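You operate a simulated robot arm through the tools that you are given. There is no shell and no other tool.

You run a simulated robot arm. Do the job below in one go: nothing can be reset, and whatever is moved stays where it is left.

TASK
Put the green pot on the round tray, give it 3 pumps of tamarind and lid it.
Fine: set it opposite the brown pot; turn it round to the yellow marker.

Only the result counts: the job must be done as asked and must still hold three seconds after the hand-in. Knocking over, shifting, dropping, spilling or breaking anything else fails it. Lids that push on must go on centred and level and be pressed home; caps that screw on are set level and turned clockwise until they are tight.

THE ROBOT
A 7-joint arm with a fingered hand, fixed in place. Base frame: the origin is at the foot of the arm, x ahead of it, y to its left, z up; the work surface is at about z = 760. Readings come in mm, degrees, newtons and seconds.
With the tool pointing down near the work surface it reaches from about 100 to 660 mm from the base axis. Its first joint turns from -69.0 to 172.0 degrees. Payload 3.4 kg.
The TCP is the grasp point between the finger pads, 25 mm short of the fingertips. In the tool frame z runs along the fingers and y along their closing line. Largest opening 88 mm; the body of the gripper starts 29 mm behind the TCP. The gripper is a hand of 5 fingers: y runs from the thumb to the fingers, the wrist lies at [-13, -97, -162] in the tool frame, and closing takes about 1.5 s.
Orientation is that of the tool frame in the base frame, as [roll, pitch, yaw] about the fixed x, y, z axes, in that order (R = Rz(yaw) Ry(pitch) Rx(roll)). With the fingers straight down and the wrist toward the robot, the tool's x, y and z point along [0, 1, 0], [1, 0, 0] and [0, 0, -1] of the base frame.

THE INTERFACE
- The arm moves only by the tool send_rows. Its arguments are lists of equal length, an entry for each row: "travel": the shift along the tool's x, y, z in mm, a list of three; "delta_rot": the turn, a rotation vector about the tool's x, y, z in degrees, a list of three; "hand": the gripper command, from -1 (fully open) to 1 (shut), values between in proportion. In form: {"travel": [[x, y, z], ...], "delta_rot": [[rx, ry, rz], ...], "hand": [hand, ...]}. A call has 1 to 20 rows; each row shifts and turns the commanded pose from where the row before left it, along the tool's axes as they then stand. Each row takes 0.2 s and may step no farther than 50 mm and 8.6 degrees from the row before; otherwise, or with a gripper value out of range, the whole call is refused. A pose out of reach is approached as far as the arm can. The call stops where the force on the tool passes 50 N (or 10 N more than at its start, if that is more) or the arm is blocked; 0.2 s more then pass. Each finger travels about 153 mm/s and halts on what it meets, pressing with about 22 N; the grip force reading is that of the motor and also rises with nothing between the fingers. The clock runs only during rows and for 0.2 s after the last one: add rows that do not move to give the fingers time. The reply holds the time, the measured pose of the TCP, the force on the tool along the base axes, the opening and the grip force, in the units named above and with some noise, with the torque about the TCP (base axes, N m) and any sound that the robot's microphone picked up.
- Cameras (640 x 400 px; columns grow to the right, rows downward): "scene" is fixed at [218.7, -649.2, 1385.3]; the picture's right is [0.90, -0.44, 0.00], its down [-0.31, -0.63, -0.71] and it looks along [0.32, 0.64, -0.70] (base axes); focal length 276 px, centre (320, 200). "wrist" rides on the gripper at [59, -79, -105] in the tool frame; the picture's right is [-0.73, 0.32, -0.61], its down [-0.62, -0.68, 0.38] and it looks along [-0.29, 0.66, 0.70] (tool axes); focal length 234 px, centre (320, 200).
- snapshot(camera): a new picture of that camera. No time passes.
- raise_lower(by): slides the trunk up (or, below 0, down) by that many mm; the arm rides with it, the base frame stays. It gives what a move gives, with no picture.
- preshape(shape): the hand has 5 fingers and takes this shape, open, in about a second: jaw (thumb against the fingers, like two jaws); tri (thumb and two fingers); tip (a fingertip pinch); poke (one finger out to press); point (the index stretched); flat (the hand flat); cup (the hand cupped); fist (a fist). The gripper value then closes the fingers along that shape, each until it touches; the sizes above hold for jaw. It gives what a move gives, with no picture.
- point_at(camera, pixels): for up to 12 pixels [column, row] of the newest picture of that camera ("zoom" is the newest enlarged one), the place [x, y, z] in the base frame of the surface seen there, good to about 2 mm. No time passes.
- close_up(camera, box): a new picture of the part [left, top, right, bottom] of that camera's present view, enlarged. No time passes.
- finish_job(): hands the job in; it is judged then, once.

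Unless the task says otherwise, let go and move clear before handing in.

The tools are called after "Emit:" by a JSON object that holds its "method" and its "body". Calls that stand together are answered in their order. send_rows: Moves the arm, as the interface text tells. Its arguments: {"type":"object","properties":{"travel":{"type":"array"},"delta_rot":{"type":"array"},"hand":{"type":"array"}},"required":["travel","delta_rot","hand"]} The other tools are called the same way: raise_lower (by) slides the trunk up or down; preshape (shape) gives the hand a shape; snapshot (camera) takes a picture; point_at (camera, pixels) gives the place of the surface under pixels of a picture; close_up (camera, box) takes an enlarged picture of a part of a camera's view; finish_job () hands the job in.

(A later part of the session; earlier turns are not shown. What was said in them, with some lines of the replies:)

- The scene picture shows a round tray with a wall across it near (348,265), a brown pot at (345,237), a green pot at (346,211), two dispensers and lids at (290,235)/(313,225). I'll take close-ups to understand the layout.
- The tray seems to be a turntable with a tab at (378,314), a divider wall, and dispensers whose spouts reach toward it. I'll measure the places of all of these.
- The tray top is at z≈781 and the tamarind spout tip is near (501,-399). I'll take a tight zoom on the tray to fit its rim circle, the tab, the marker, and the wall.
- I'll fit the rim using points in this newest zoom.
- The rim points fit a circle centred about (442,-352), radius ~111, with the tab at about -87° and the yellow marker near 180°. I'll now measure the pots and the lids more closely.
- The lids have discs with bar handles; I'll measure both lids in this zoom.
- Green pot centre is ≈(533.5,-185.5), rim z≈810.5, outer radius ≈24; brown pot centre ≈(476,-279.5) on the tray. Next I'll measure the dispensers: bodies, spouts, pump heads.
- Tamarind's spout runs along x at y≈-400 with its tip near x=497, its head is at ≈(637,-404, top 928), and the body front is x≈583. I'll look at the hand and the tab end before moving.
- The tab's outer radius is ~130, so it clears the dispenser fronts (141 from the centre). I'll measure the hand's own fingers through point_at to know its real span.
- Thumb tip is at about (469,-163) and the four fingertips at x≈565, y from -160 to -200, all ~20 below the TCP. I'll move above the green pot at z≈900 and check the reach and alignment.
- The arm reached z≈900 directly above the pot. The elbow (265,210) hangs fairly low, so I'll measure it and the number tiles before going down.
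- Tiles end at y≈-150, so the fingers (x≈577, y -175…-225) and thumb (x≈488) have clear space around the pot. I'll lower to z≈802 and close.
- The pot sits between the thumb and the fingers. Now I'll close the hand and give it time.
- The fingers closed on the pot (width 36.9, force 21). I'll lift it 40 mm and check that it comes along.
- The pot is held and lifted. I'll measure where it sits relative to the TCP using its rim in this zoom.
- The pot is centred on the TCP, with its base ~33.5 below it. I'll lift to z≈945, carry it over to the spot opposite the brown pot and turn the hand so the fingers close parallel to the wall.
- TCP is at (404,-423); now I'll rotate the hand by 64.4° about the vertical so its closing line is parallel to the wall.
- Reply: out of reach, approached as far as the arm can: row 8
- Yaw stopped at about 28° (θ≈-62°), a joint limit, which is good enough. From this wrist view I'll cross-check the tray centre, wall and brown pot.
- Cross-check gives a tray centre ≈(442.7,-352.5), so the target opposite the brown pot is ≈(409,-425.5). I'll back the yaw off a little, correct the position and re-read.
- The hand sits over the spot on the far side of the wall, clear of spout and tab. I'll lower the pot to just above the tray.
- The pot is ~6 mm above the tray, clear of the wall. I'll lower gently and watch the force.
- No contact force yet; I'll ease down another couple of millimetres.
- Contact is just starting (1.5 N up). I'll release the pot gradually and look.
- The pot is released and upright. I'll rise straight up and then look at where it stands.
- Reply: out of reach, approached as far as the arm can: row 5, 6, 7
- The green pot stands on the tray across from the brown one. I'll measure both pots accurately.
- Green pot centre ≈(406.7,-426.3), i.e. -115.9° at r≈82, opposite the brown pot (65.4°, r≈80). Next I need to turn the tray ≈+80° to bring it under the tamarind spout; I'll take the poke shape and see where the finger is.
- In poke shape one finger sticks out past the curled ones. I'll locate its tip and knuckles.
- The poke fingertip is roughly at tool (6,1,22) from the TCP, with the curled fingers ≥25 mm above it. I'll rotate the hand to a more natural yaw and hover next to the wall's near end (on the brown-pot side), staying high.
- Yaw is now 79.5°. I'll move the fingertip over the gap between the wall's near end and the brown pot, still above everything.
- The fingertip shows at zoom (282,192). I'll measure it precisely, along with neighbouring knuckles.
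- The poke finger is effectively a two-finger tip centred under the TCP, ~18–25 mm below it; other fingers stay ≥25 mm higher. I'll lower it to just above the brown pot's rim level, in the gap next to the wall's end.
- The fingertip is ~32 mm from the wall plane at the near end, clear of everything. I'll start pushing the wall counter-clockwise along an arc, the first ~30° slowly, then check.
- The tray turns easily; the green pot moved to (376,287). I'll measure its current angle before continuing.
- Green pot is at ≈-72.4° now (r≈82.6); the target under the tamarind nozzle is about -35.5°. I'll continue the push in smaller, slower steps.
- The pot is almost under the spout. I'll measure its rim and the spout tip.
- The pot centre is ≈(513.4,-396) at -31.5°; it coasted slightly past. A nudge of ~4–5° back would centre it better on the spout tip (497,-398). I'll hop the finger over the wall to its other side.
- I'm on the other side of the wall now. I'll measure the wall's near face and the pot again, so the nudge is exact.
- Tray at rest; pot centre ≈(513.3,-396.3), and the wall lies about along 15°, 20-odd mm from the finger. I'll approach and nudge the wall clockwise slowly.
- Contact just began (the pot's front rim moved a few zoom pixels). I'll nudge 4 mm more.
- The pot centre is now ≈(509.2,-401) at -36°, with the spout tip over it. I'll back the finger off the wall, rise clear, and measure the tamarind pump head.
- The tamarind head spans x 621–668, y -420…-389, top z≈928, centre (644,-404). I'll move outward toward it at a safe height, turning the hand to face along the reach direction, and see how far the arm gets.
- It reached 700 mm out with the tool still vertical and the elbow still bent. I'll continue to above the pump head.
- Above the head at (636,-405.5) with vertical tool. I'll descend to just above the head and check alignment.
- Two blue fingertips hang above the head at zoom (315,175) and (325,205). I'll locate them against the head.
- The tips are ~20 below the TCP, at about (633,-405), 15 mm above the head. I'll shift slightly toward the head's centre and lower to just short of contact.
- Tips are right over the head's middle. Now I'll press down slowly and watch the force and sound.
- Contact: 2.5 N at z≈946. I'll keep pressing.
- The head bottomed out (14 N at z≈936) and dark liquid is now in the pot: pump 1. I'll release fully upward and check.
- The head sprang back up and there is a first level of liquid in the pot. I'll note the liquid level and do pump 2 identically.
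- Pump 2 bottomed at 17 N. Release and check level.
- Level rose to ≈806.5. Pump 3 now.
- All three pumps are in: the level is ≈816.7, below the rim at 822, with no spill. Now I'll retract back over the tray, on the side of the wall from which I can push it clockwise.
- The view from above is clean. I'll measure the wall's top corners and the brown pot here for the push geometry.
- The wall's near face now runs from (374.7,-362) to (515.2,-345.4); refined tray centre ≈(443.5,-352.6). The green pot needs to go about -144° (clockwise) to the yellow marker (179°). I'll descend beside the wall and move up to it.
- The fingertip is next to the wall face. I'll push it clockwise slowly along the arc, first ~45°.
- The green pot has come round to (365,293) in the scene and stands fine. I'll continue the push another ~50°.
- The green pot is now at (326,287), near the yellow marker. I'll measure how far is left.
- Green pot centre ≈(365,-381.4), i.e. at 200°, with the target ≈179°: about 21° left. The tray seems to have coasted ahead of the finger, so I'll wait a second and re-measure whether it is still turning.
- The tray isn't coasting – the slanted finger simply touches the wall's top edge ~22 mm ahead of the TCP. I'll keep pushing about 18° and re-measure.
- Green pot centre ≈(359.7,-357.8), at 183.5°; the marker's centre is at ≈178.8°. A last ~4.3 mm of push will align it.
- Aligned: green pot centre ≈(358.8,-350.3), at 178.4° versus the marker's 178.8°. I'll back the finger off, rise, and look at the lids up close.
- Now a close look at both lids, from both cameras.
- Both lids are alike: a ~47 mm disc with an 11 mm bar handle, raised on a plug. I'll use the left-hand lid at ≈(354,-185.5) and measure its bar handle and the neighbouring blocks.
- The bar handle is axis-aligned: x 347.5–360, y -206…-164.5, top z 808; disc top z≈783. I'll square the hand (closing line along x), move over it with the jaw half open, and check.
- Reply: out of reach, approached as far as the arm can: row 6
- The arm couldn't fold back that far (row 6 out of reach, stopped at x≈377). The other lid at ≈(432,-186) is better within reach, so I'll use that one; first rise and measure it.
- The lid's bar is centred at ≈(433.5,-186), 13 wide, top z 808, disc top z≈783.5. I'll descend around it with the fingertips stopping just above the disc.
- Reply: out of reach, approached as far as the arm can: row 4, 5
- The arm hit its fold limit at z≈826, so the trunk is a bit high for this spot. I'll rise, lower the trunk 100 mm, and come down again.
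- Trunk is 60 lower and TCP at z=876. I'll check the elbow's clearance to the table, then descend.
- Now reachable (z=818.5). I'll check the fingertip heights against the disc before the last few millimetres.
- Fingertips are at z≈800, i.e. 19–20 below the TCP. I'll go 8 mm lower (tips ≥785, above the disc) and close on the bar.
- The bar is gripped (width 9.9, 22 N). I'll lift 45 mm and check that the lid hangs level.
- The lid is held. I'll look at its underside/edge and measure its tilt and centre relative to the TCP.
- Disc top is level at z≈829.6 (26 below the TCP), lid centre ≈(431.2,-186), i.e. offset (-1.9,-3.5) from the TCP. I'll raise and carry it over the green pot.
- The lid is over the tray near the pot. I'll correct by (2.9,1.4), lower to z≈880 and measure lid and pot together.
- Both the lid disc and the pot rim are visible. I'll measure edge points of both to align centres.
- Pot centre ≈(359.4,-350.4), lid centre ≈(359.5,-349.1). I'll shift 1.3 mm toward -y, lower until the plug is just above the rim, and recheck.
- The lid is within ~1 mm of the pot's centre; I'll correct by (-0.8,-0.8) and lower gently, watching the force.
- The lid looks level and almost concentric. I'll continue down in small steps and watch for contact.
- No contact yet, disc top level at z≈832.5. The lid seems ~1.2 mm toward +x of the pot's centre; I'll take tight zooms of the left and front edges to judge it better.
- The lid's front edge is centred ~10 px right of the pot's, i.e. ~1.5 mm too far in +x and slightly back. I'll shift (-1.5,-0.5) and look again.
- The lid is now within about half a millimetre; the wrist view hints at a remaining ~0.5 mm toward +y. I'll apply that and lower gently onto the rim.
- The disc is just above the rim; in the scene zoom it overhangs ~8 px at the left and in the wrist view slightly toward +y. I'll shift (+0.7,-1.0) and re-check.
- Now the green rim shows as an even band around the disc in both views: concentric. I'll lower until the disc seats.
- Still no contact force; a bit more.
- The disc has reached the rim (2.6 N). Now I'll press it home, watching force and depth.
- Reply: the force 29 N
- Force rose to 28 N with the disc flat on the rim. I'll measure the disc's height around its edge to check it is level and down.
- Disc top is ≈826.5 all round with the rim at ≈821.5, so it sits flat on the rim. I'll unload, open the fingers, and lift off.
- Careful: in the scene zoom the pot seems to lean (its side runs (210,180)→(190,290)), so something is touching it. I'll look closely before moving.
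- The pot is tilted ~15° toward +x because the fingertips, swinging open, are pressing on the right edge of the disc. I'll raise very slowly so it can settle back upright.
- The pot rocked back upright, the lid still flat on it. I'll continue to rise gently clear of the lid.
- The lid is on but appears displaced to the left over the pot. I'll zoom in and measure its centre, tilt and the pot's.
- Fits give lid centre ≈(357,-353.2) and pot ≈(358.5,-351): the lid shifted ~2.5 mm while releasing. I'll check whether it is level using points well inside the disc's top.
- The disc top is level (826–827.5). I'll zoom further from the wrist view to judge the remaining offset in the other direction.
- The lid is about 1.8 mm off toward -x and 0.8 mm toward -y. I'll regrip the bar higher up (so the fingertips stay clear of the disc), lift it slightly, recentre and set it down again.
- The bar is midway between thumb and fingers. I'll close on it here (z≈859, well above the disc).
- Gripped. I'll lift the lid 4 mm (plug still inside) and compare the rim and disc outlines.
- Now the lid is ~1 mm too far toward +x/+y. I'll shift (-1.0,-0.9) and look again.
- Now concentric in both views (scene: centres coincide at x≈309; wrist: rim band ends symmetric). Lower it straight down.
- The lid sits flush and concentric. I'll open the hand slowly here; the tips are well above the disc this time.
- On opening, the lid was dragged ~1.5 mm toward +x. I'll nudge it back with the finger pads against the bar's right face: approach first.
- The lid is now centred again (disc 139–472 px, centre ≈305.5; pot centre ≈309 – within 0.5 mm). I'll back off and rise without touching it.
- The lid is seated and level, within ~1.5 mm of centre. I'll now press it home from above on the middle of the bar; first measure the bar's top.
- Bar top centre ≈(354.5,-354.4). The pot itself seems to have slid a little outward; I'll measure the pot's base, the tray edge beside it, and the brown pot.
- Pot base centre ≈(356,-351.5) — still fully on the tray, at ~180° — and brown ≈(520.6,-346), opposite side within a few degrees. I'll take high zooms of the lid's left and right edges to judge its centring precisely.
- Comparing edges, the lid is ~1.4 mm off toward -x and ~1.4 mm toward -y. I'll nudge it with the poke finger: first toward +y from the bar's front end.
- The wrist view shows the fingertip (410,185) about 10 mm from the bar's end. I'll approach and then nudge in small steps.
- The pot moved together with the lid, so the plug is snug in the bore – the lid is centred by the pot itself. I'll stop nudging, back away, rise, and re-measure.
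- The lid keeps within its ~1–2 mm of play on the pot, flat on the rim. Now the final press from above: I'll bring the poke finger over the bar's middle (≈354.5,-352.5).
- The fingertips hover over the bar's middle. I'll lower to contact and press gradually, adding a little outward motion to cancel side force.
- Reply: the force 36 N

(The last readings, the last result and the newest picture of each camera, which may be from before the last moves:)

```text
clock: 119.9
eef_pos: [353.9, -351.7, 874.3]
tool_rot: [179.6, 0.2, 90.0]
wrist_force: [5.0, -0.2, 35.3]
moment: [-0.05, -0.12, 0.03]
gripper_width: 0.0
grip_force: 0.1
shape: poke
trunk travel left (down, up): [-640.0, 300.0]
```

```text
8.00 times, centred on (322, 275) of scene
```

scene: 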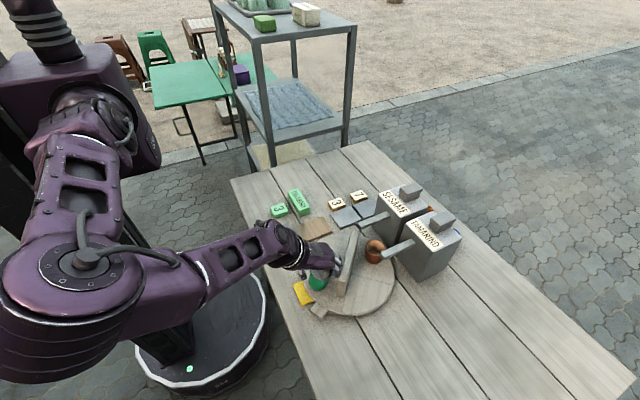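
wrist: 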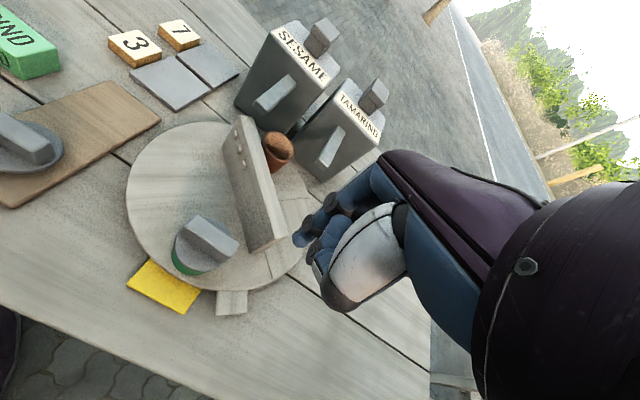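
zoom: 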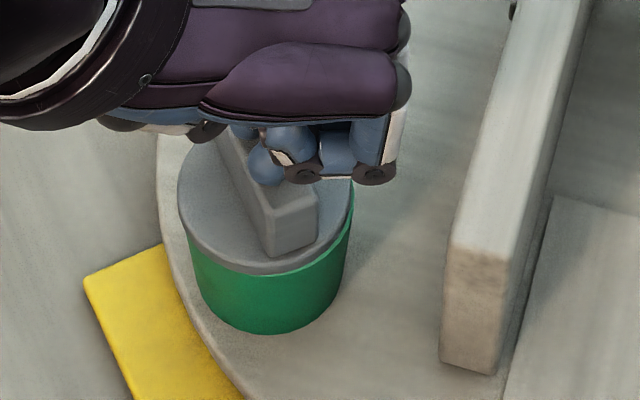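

It is pressed with 35 N now. I'll release straight up gently and inspect.

Emit:
{"method": "send_rows", "body": {"travel": [[0, 0, -2], [0, 0, -2], [0, 0, -3], [0, 0, -10], [0, 0, -30], [0, 0, -40], [20, 0, -10], [0, 0, 0]], "delta_rot": [[0, 0, 0], [0, 0, 0], [0, 0, 0], [0, 0, 0], [0, 0, 0], [0, 0, 0], [0, 0, 0], [0, 0, 0]], "hand": [-1, -1, -1, -1, -1, -1, -1, -1]}}

Emit:
{"method": "close_up", "body": {"camera": "scene", "box": [290, 250, 354, 300]}}

Emit:
{"method": "close_up", "body": {"camera": "scene", "box": [304, 264, 330, 296]}}

```text
clock: 121.7
eef_pos: [353.2, -333.0, 968.4]
tool_rot: [-180.0, -0.1, 90.1]
wrist_force: [-0.3, -1.5, 0.3]
moment: [0.0, 0.0, 0.03]
gripper_width: 0.0
grip_force: 0.2
shape: poke
trunk travel left (down, up): [-640.0, 300.0]
```

```text
8.00 times, centred on (322, 275) of scene
```

zoom: 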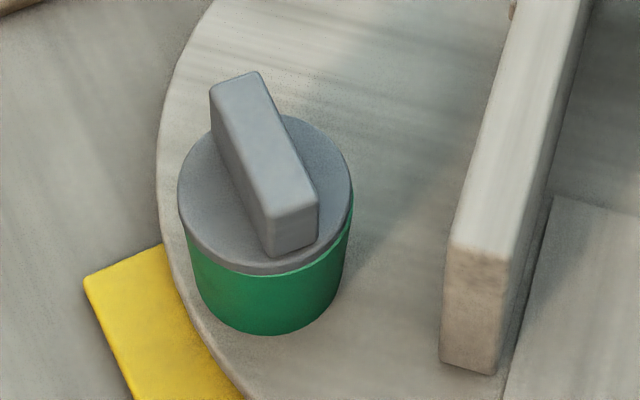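

```text
12.50 times, centred on (317, 280) of scene
```

zoom: 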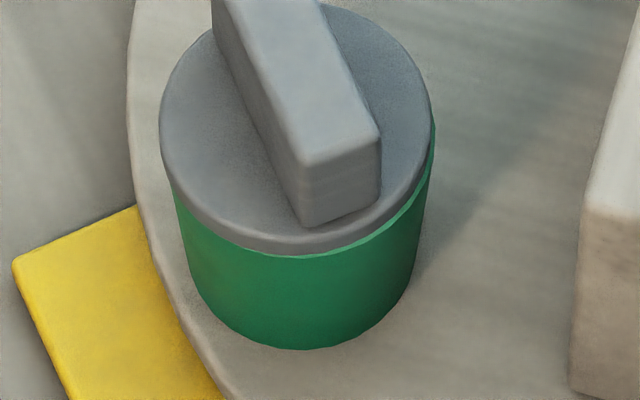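

After the press the lid sits flat but ~1.5–2 mm toward -x. I'll nudge it back from the left side with the fingertip against the bar's upper left edge.

Emit:
{"method": "send_rows", "body": {"travel": [[-10, -14, 0], [-9.5, -15, 0], [0, 0, 40], [0, 0, 40], [0, 0, 20], [0, 0, 0]], "delta_rot": [[0, 0, 0], [0, 0, 0], [0, 0, 0], [0, 0, 0], [0, 0, 0], [0, 0, 0]], "hand": [-1, -1, -1, -1, -1, -1]}}

Emit:
{"method": "close_up", "body": {"camera": "scene", "box": [290, 250, 354, 300]}}

Emit:
{"method": "close_up", "body": {"camera": "wrist", "box": [240, 160, 380, 290]}}

```text
clock: 123.1
eef_pos: [324.3, -353.0, 868.9]
tool_rot: [-179.9, 0.0, 89.9]
wrist_force: [-1.0, -0.1, -0.2]
moment: [0.0, 0.0, -0.02]
gripper_width: 0.0
grip_force: 0.1
shape: poke
trunk travel left (down, up): [-640.0, 300.0]
```

```text
8.00 times, centred on (322, 275) of scene
```

zoom: 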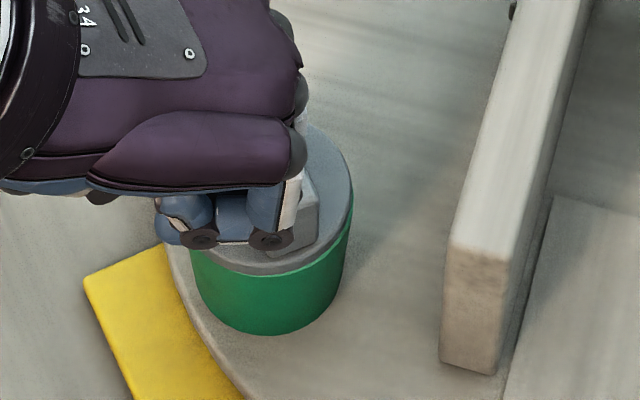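

```text
3.08 times, centred on (310, 225) of wrist
```

zoom: 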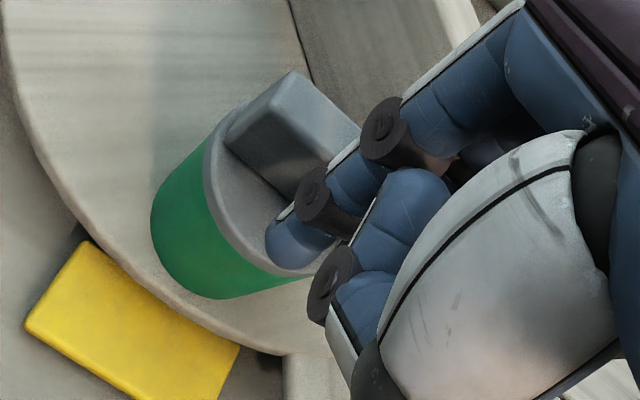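

Emit:
{"method": "send_rows", "body": {"travel": [[0, 3, 0], [0, 3, 0], [0, 0, 0]], "delta_rot": [[0, 0, 0], [0, 0, 0], [0, 0, 0]], "hand": [-1, -1, -1]}}

Emit:
{"method": "close_up", "body": {"camera": "scene", "box": [304, 264, 330, 296]}}

Emit:
{"method": "close_up", "body": {"camera": "wrist", "box": [240, 160, 380, 290]}}

```text
clock: 123.9
eef_pos: [329.9, -353.5, 867.5]
tool_rot: [180.0, 0.0, 90.0]
wrist_force: [0.5, 0.1, -1.3]
moment: [0.0, -0.02, -0.01]
gripper_width: 0.0
grip_force: 0.1
shape: poke
trunk travel left (down, up): [-640.0, 300.0]
```

```text
12.50 times, centred on (317, 280) of scene
```

zoom: 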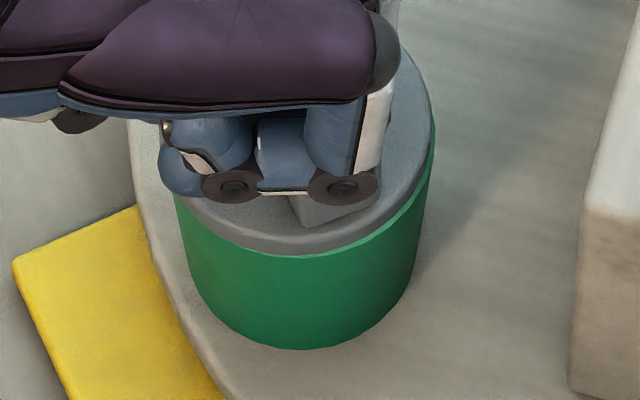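

```text
3.08 times, centred on (310, 225) of wrist
```

zoom: 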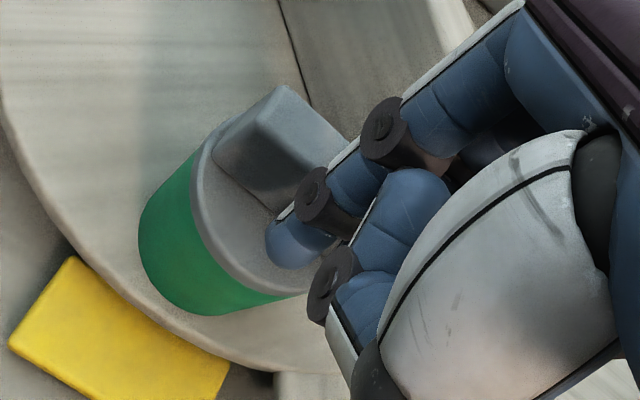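

Emit:
{"method": "send_rows", "body": {"travel": [[0, 1, 0], [0, 1, 0], [0, 1, 0], [0, 0, 0]], "delta_rot": [[0, 0, 0], [0, 0, 0], [0, 0, 0], [0, 0, 0]], "hand": [-1, -1, -1, -1]}}

Emit:
{"method": "close_up", "body": {"camera": "scene", "box": [304, 264, 330, 296]}}

```text
clock: 124.9
eef_pos: [332.9, -353.4, 868.0]
tool_rot: [-180.0, 0.1, 90.0]
wrist_force: [0.0, 0.6, 0.4]
moment: [0.03, 0.0, 0.04]
gripper_width: 0.1
grip_force: 0.0
shape: poke
trunk travel left (down, up): [-640.0, 300.0]
```

```text
12.50 times, centred on (317, 280) of scene
```

zoom: 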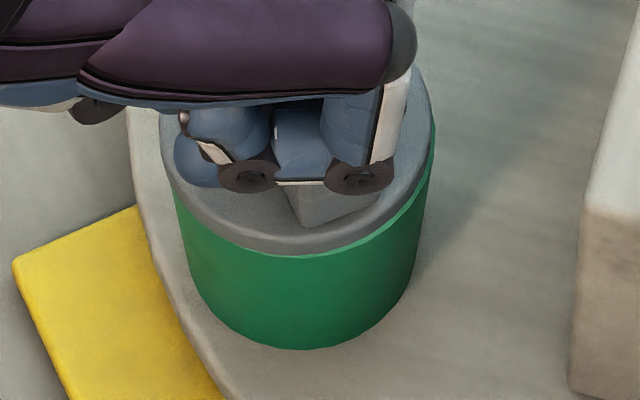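

Emit:
{"method": "send_rows", "body": {"travel": [[0, 1, 0], [0, 1, 0], [0, 0, 0]], "delta_rot": [[0, 0, 0], [0, 0, 0], [0, 0, 0]], "hand": [-1, -1, -1]}}

Emit:
{"method": "close_up", "body": {"camera": "scene", "box": [304, 264, 330, 296]}}

Emit:
{"method": "close_up", "body": {"camera": "wrist", "box": [240, 160, 380, 290]}}

```text
clock: 125.7
eef_pos: [335.2, -352.7, 867.5]
tool_rot: [179.9, 0.1, 90.1]
wrist_force: [-0.9, 0.3, 0.0]
moment: [0.01, 0.02, -0.01]
gripper_width: 0.0
grip_force: 0.1
shape: poke
trunk travel left (down, up): [-640.0, 300.0]
```

```text
12.50 times, centred on (317, 280) of scene
```

zoom: 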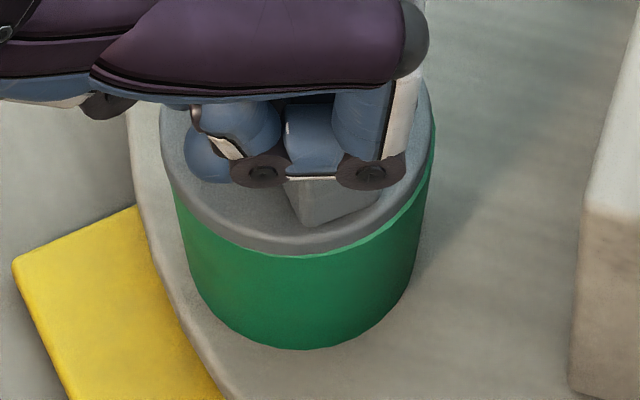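

```text
3.08 times, centred on (310, 225) of wrist
```

zoom: 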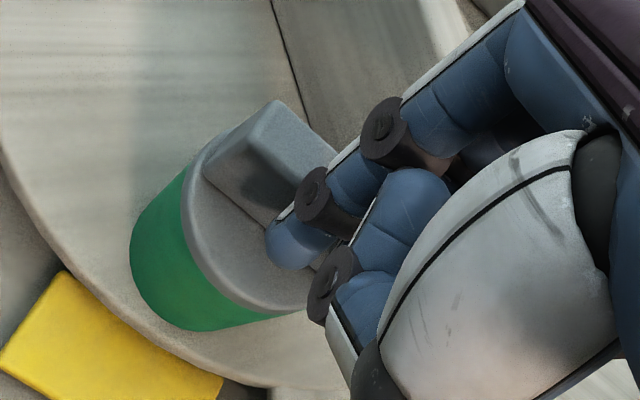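

Emit:
{"method": "send_rows", "body": {"travel": [[0, 1, 0], [0, 1, 0], [0, 0, 0]], "delta_rot": [[0, 0, 0], [0, 0, 0], [0, 0, 0]], "hand": [-1, -1, -1]}}

Emit:
{"method": "close_up", "body": {"camera": "scene", "box": [304, 264, 330, 296]}}

```text
clock: 126.5
eef_pos: [337.8, -352.4, 867.4]
tool_rot: [-180.0, 0.0, 90.0]
wrist_force: [-0.7, 0.2, 0.7]
moment: [-0.02, 0.03, -0.01]
gripper_width: 0.3
grip_force: 0.0
shape: poke
trunk travel left (down, up): [-640.0, 300.0]
```

```text
12.50 times, centred on (317, 280) of scene
```

zoom: 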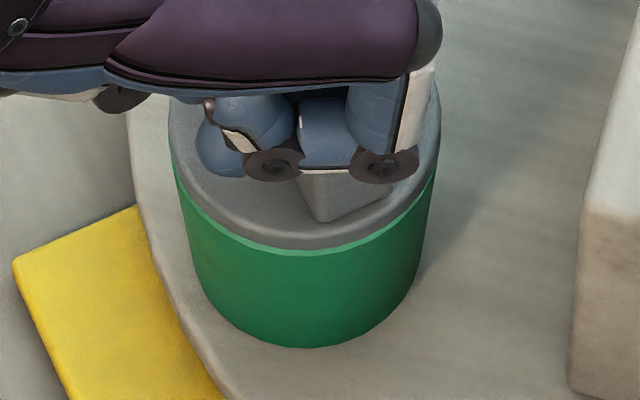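

Now the disc (168–440 px) and pot (172–437 px) share the same centre, and the pot hasn't moved. I'll back off to the left and rise.

Emit:
{"method": "send_rows", "body": {"travel": [[0, -2, 0], [0, -6, 0], [0, -6, 0], [0, 0, -20], [0, 0, -40], [0, 0, -40], [20, 0, 0], [30, 0, 0], [30, 0, 0], [0, 0, 0]], "delta_rot": [[0, 0, 0], [0, 0, 0], [0, 0, 0], [0, 0, 0], [0, 0, 0], [0, 0, 0], [0, 0, 0], [0, 0, 0], [0, 0, 0], [0, 0, 0]], "hand": [-1, -1, -1, -1, -1, -1, -1, -1, -1, -1]}}

Emit:
{"method": "snapshot", "body": {"camera": "scene"}}

Emit:
{"method": "close_up", "body": {"camera": "scene", "box": [304, 260, 330, 296]}}

Emit:
{"method": "snapshot", "body": {"camera": "wrist"}}

```text
clock: 128.7
eef_pos: [349.5, -294.8, 961.6]
tool_rot: [179.9, 0.0, 90.0]
wrist_force: [0.4, -0.2, -1.0]
moment: [-0.01, -0.03, 0.01]
gripper_width: 0.0
grip_force: 0.0
shape: poke
out of reach, approached as far as the arm can: row 8, 9
trunk travel left (down, up): [-640.0, 300.0]
```

```text
taken
```

scene: 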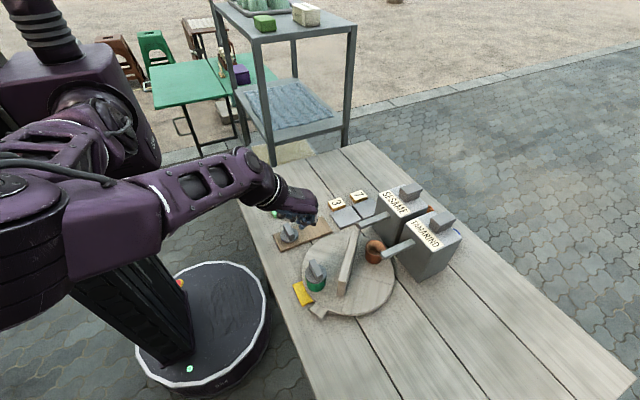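

```text
11.11 times, centred on (317, 278) of scene
```

zoom: 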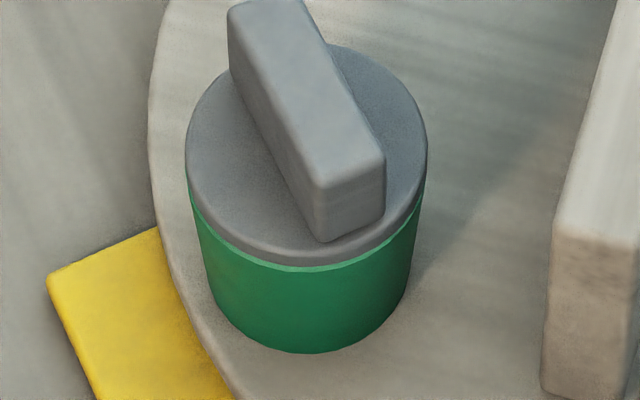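

```text
taken
```

wrist: 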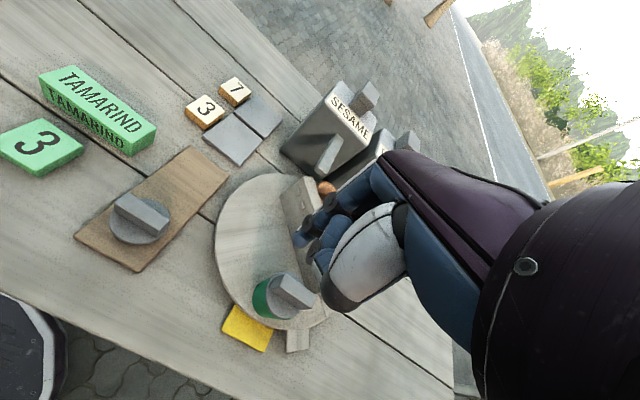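

The lid now looks concentric with an even rim line. I'll verify level, height, and the pot's position against the marker and brown pot.

Emit:
{"method": "close_up", "body": {"camera": "scene", "box": [304, 260, 330, 296]}}

Emit:
{"method": "point_at", "body": {"camera": "zoom", "pixels": [[205, 150], [215, 190], [245, 225], [290, 245], [405, 110], [415, 150], [400, 195], [365, 225], [370, 70], [220, 110], [290, 264], [380, 255]]}}

Emit:
{"method": "point_at", "body": {"camera": "zoom", "pixels": [[208, 290], [225, 325], [260, 347], [305, 354], [345, 345], [385, 320], [400, 290], [195, 215], [230, 255], [330, 268], [415, 215], [50, 280]]}}

Emit:
{"method": "close_up", "body": {"camera": "wrist", "box": [230, 250, 330, 350]}}

```text
11.11 times, centred on (317, 278) of scene
```

zoom: 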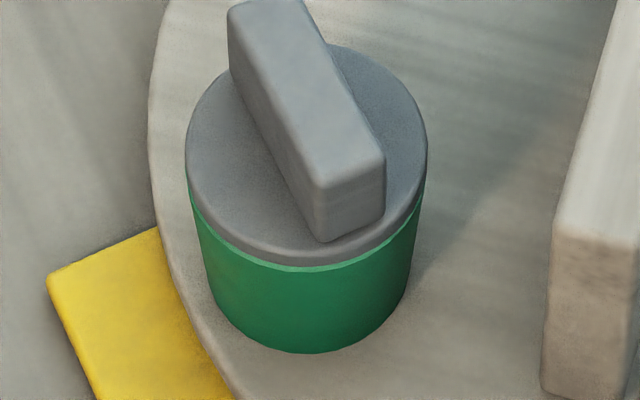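

```text
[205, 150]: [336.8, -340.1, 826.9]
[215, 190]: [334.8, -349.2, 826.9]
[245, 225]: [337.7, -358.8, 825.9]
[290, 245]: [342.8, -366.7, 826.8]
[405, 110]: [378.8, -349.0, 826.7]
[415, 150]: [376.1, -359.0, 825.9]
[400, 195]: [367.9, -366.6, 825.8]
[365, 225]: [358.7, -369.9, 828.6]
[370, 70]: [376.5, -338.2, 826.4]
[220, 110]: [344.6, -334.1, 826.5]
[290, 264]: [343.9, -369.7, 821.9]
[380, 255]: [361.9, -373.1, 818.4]
```

```text
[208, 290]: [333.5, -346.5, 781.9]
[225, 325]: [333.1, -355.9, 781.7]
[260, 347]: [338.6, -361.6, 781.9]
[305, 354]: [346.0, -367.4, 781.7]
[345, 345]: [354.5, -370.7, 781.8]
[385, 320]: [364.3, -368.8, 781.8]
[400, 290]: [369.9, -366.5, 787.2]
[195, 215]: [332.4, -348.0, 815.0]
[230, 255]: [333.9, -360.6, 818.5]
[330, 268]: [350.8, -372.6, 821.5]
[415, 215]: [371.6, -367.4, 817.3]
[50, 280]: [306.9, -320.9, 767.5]
```

```text
4.00 times, centred on (280, 300) of wrist
```

zoom: 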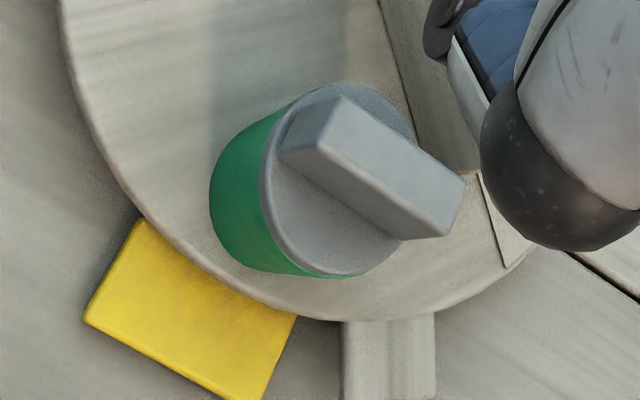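

The disc top is 826–827 all round (level, flush on the rim at ≈822), the pot is centred at ≈(355.3,-348.8) → 179° versus the marker's ≈179.8°, and the brown pot is across at ≈3°. I'll move the hand well clear upward and take a last look at the whole scene.

Emit:
{"method": "send_rows", "body": {"travel": [[0, 0, -40], [0, 0, -45], [0, 0, -45], [0, 0, -40], [0, 0, 0], [0, 0, 0], [0, 0, 0]], "delta_rot": [[0, 0, 0], [0, 0, 0], [0, 0, 0], [0, 0, 0], [0, 0, 0], [0, 0, 0], [0, 0, 0]], "hand": [-1, -1, -1, -1, -1, -1, -1]}}

Emit:
{"method": "snapshot", "body": {"camera": "scene"}}

Emit:
{"method": "close_up", "body": {"camera": "scene", "box": [260, 170, 420, 330]}}

Emit:
{"method": "close_up", "body": {"camera": "scene", "box": [290, 240, 400, 325]}}

```text
clock: 130.3
eef_pos: [350.0, -294.9, 1131.8]
tool_rot: [-180.0, 0.1, 90.0]
wrist_force: [-0.7, -0.3, -0.6]
moment: [0.0, 0.02, -0.02]
gripper_width: 0.0
grip_force: 0.1
shape: poke
trunk travel left (down, up): [-640.0, 300.0]
```

```text
taken
```

scene: 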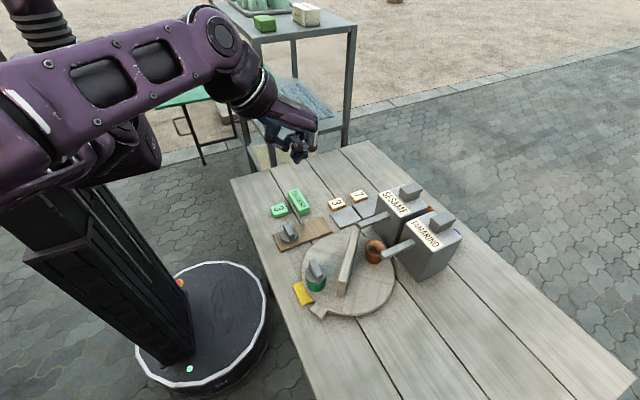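

```text
2.50 times, centred on (340, 250) of scene
```

zoom: 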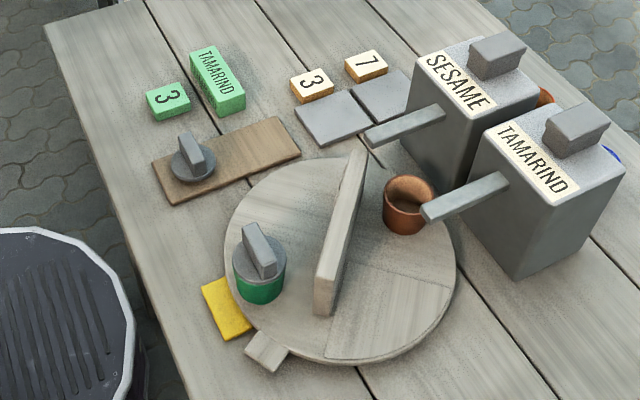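

```text
4.71 times, centred on (345, 282) of scene
```

zoom: 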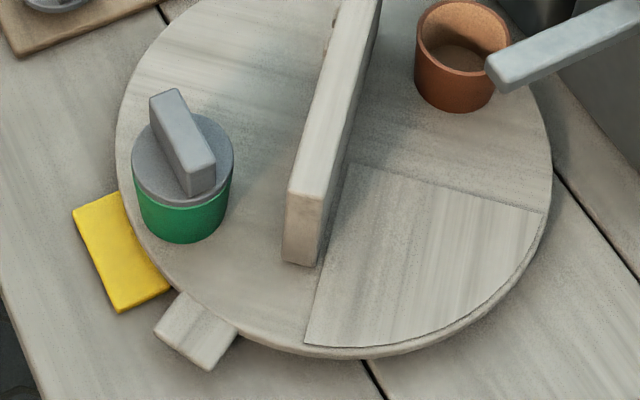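

The final view shows the lidded green pot beside the yellow marker, across the wall from the brown pot. The other lid, the tiles and the dispensers are undisturbed, and the hand is well clear. I'm handing in.

Emit:
{"method": "finish_job", "body": {}}

```text
The job is handed in.
```

The green pot is on the round tray with 3 pumps of tamarind and a lid on. It stands across from the brown pot, turned round to the yellow marker. I've handed the job in; no result has come back yet.

- **Tamarind:** all three presses bottomed out. The level ended about 5 mm below the rim, and I saw no spill.
- **Position:** the green pot sits at about 179° around the tray, and the marker is at about 180°. The brown pot is at about 3°, so the two are within about 4° of exactly opposite.
- **Off-centre on the tray:** the pot slid outward while I was fitting the lid. It is now about 88 mm from the tray's centre, against about 78 mm for the brown pot. It still stands fully on the tray, with about 3 mm to spare at the edge.
- **Lid:** it took two tries. As I let go the first time, the fingertips pressed on the lid's edge and the pot tilted about 15°; it settled back upright when I eased off. I then re-seated the lid and pressed it down with 35 N. The last step was a sideways nudge to centre it, so it was not pressed again after that. In the final pictures it looks level, flush on the rim and centred to within about 1 mm.

I took "turn it round to the yellow marker" to mean the pot, not the tray's tab.

From the pictures, nothing else on the table was knocked or shifted, apart from the brown pot riding round with the tray. The hand is clear of everything.
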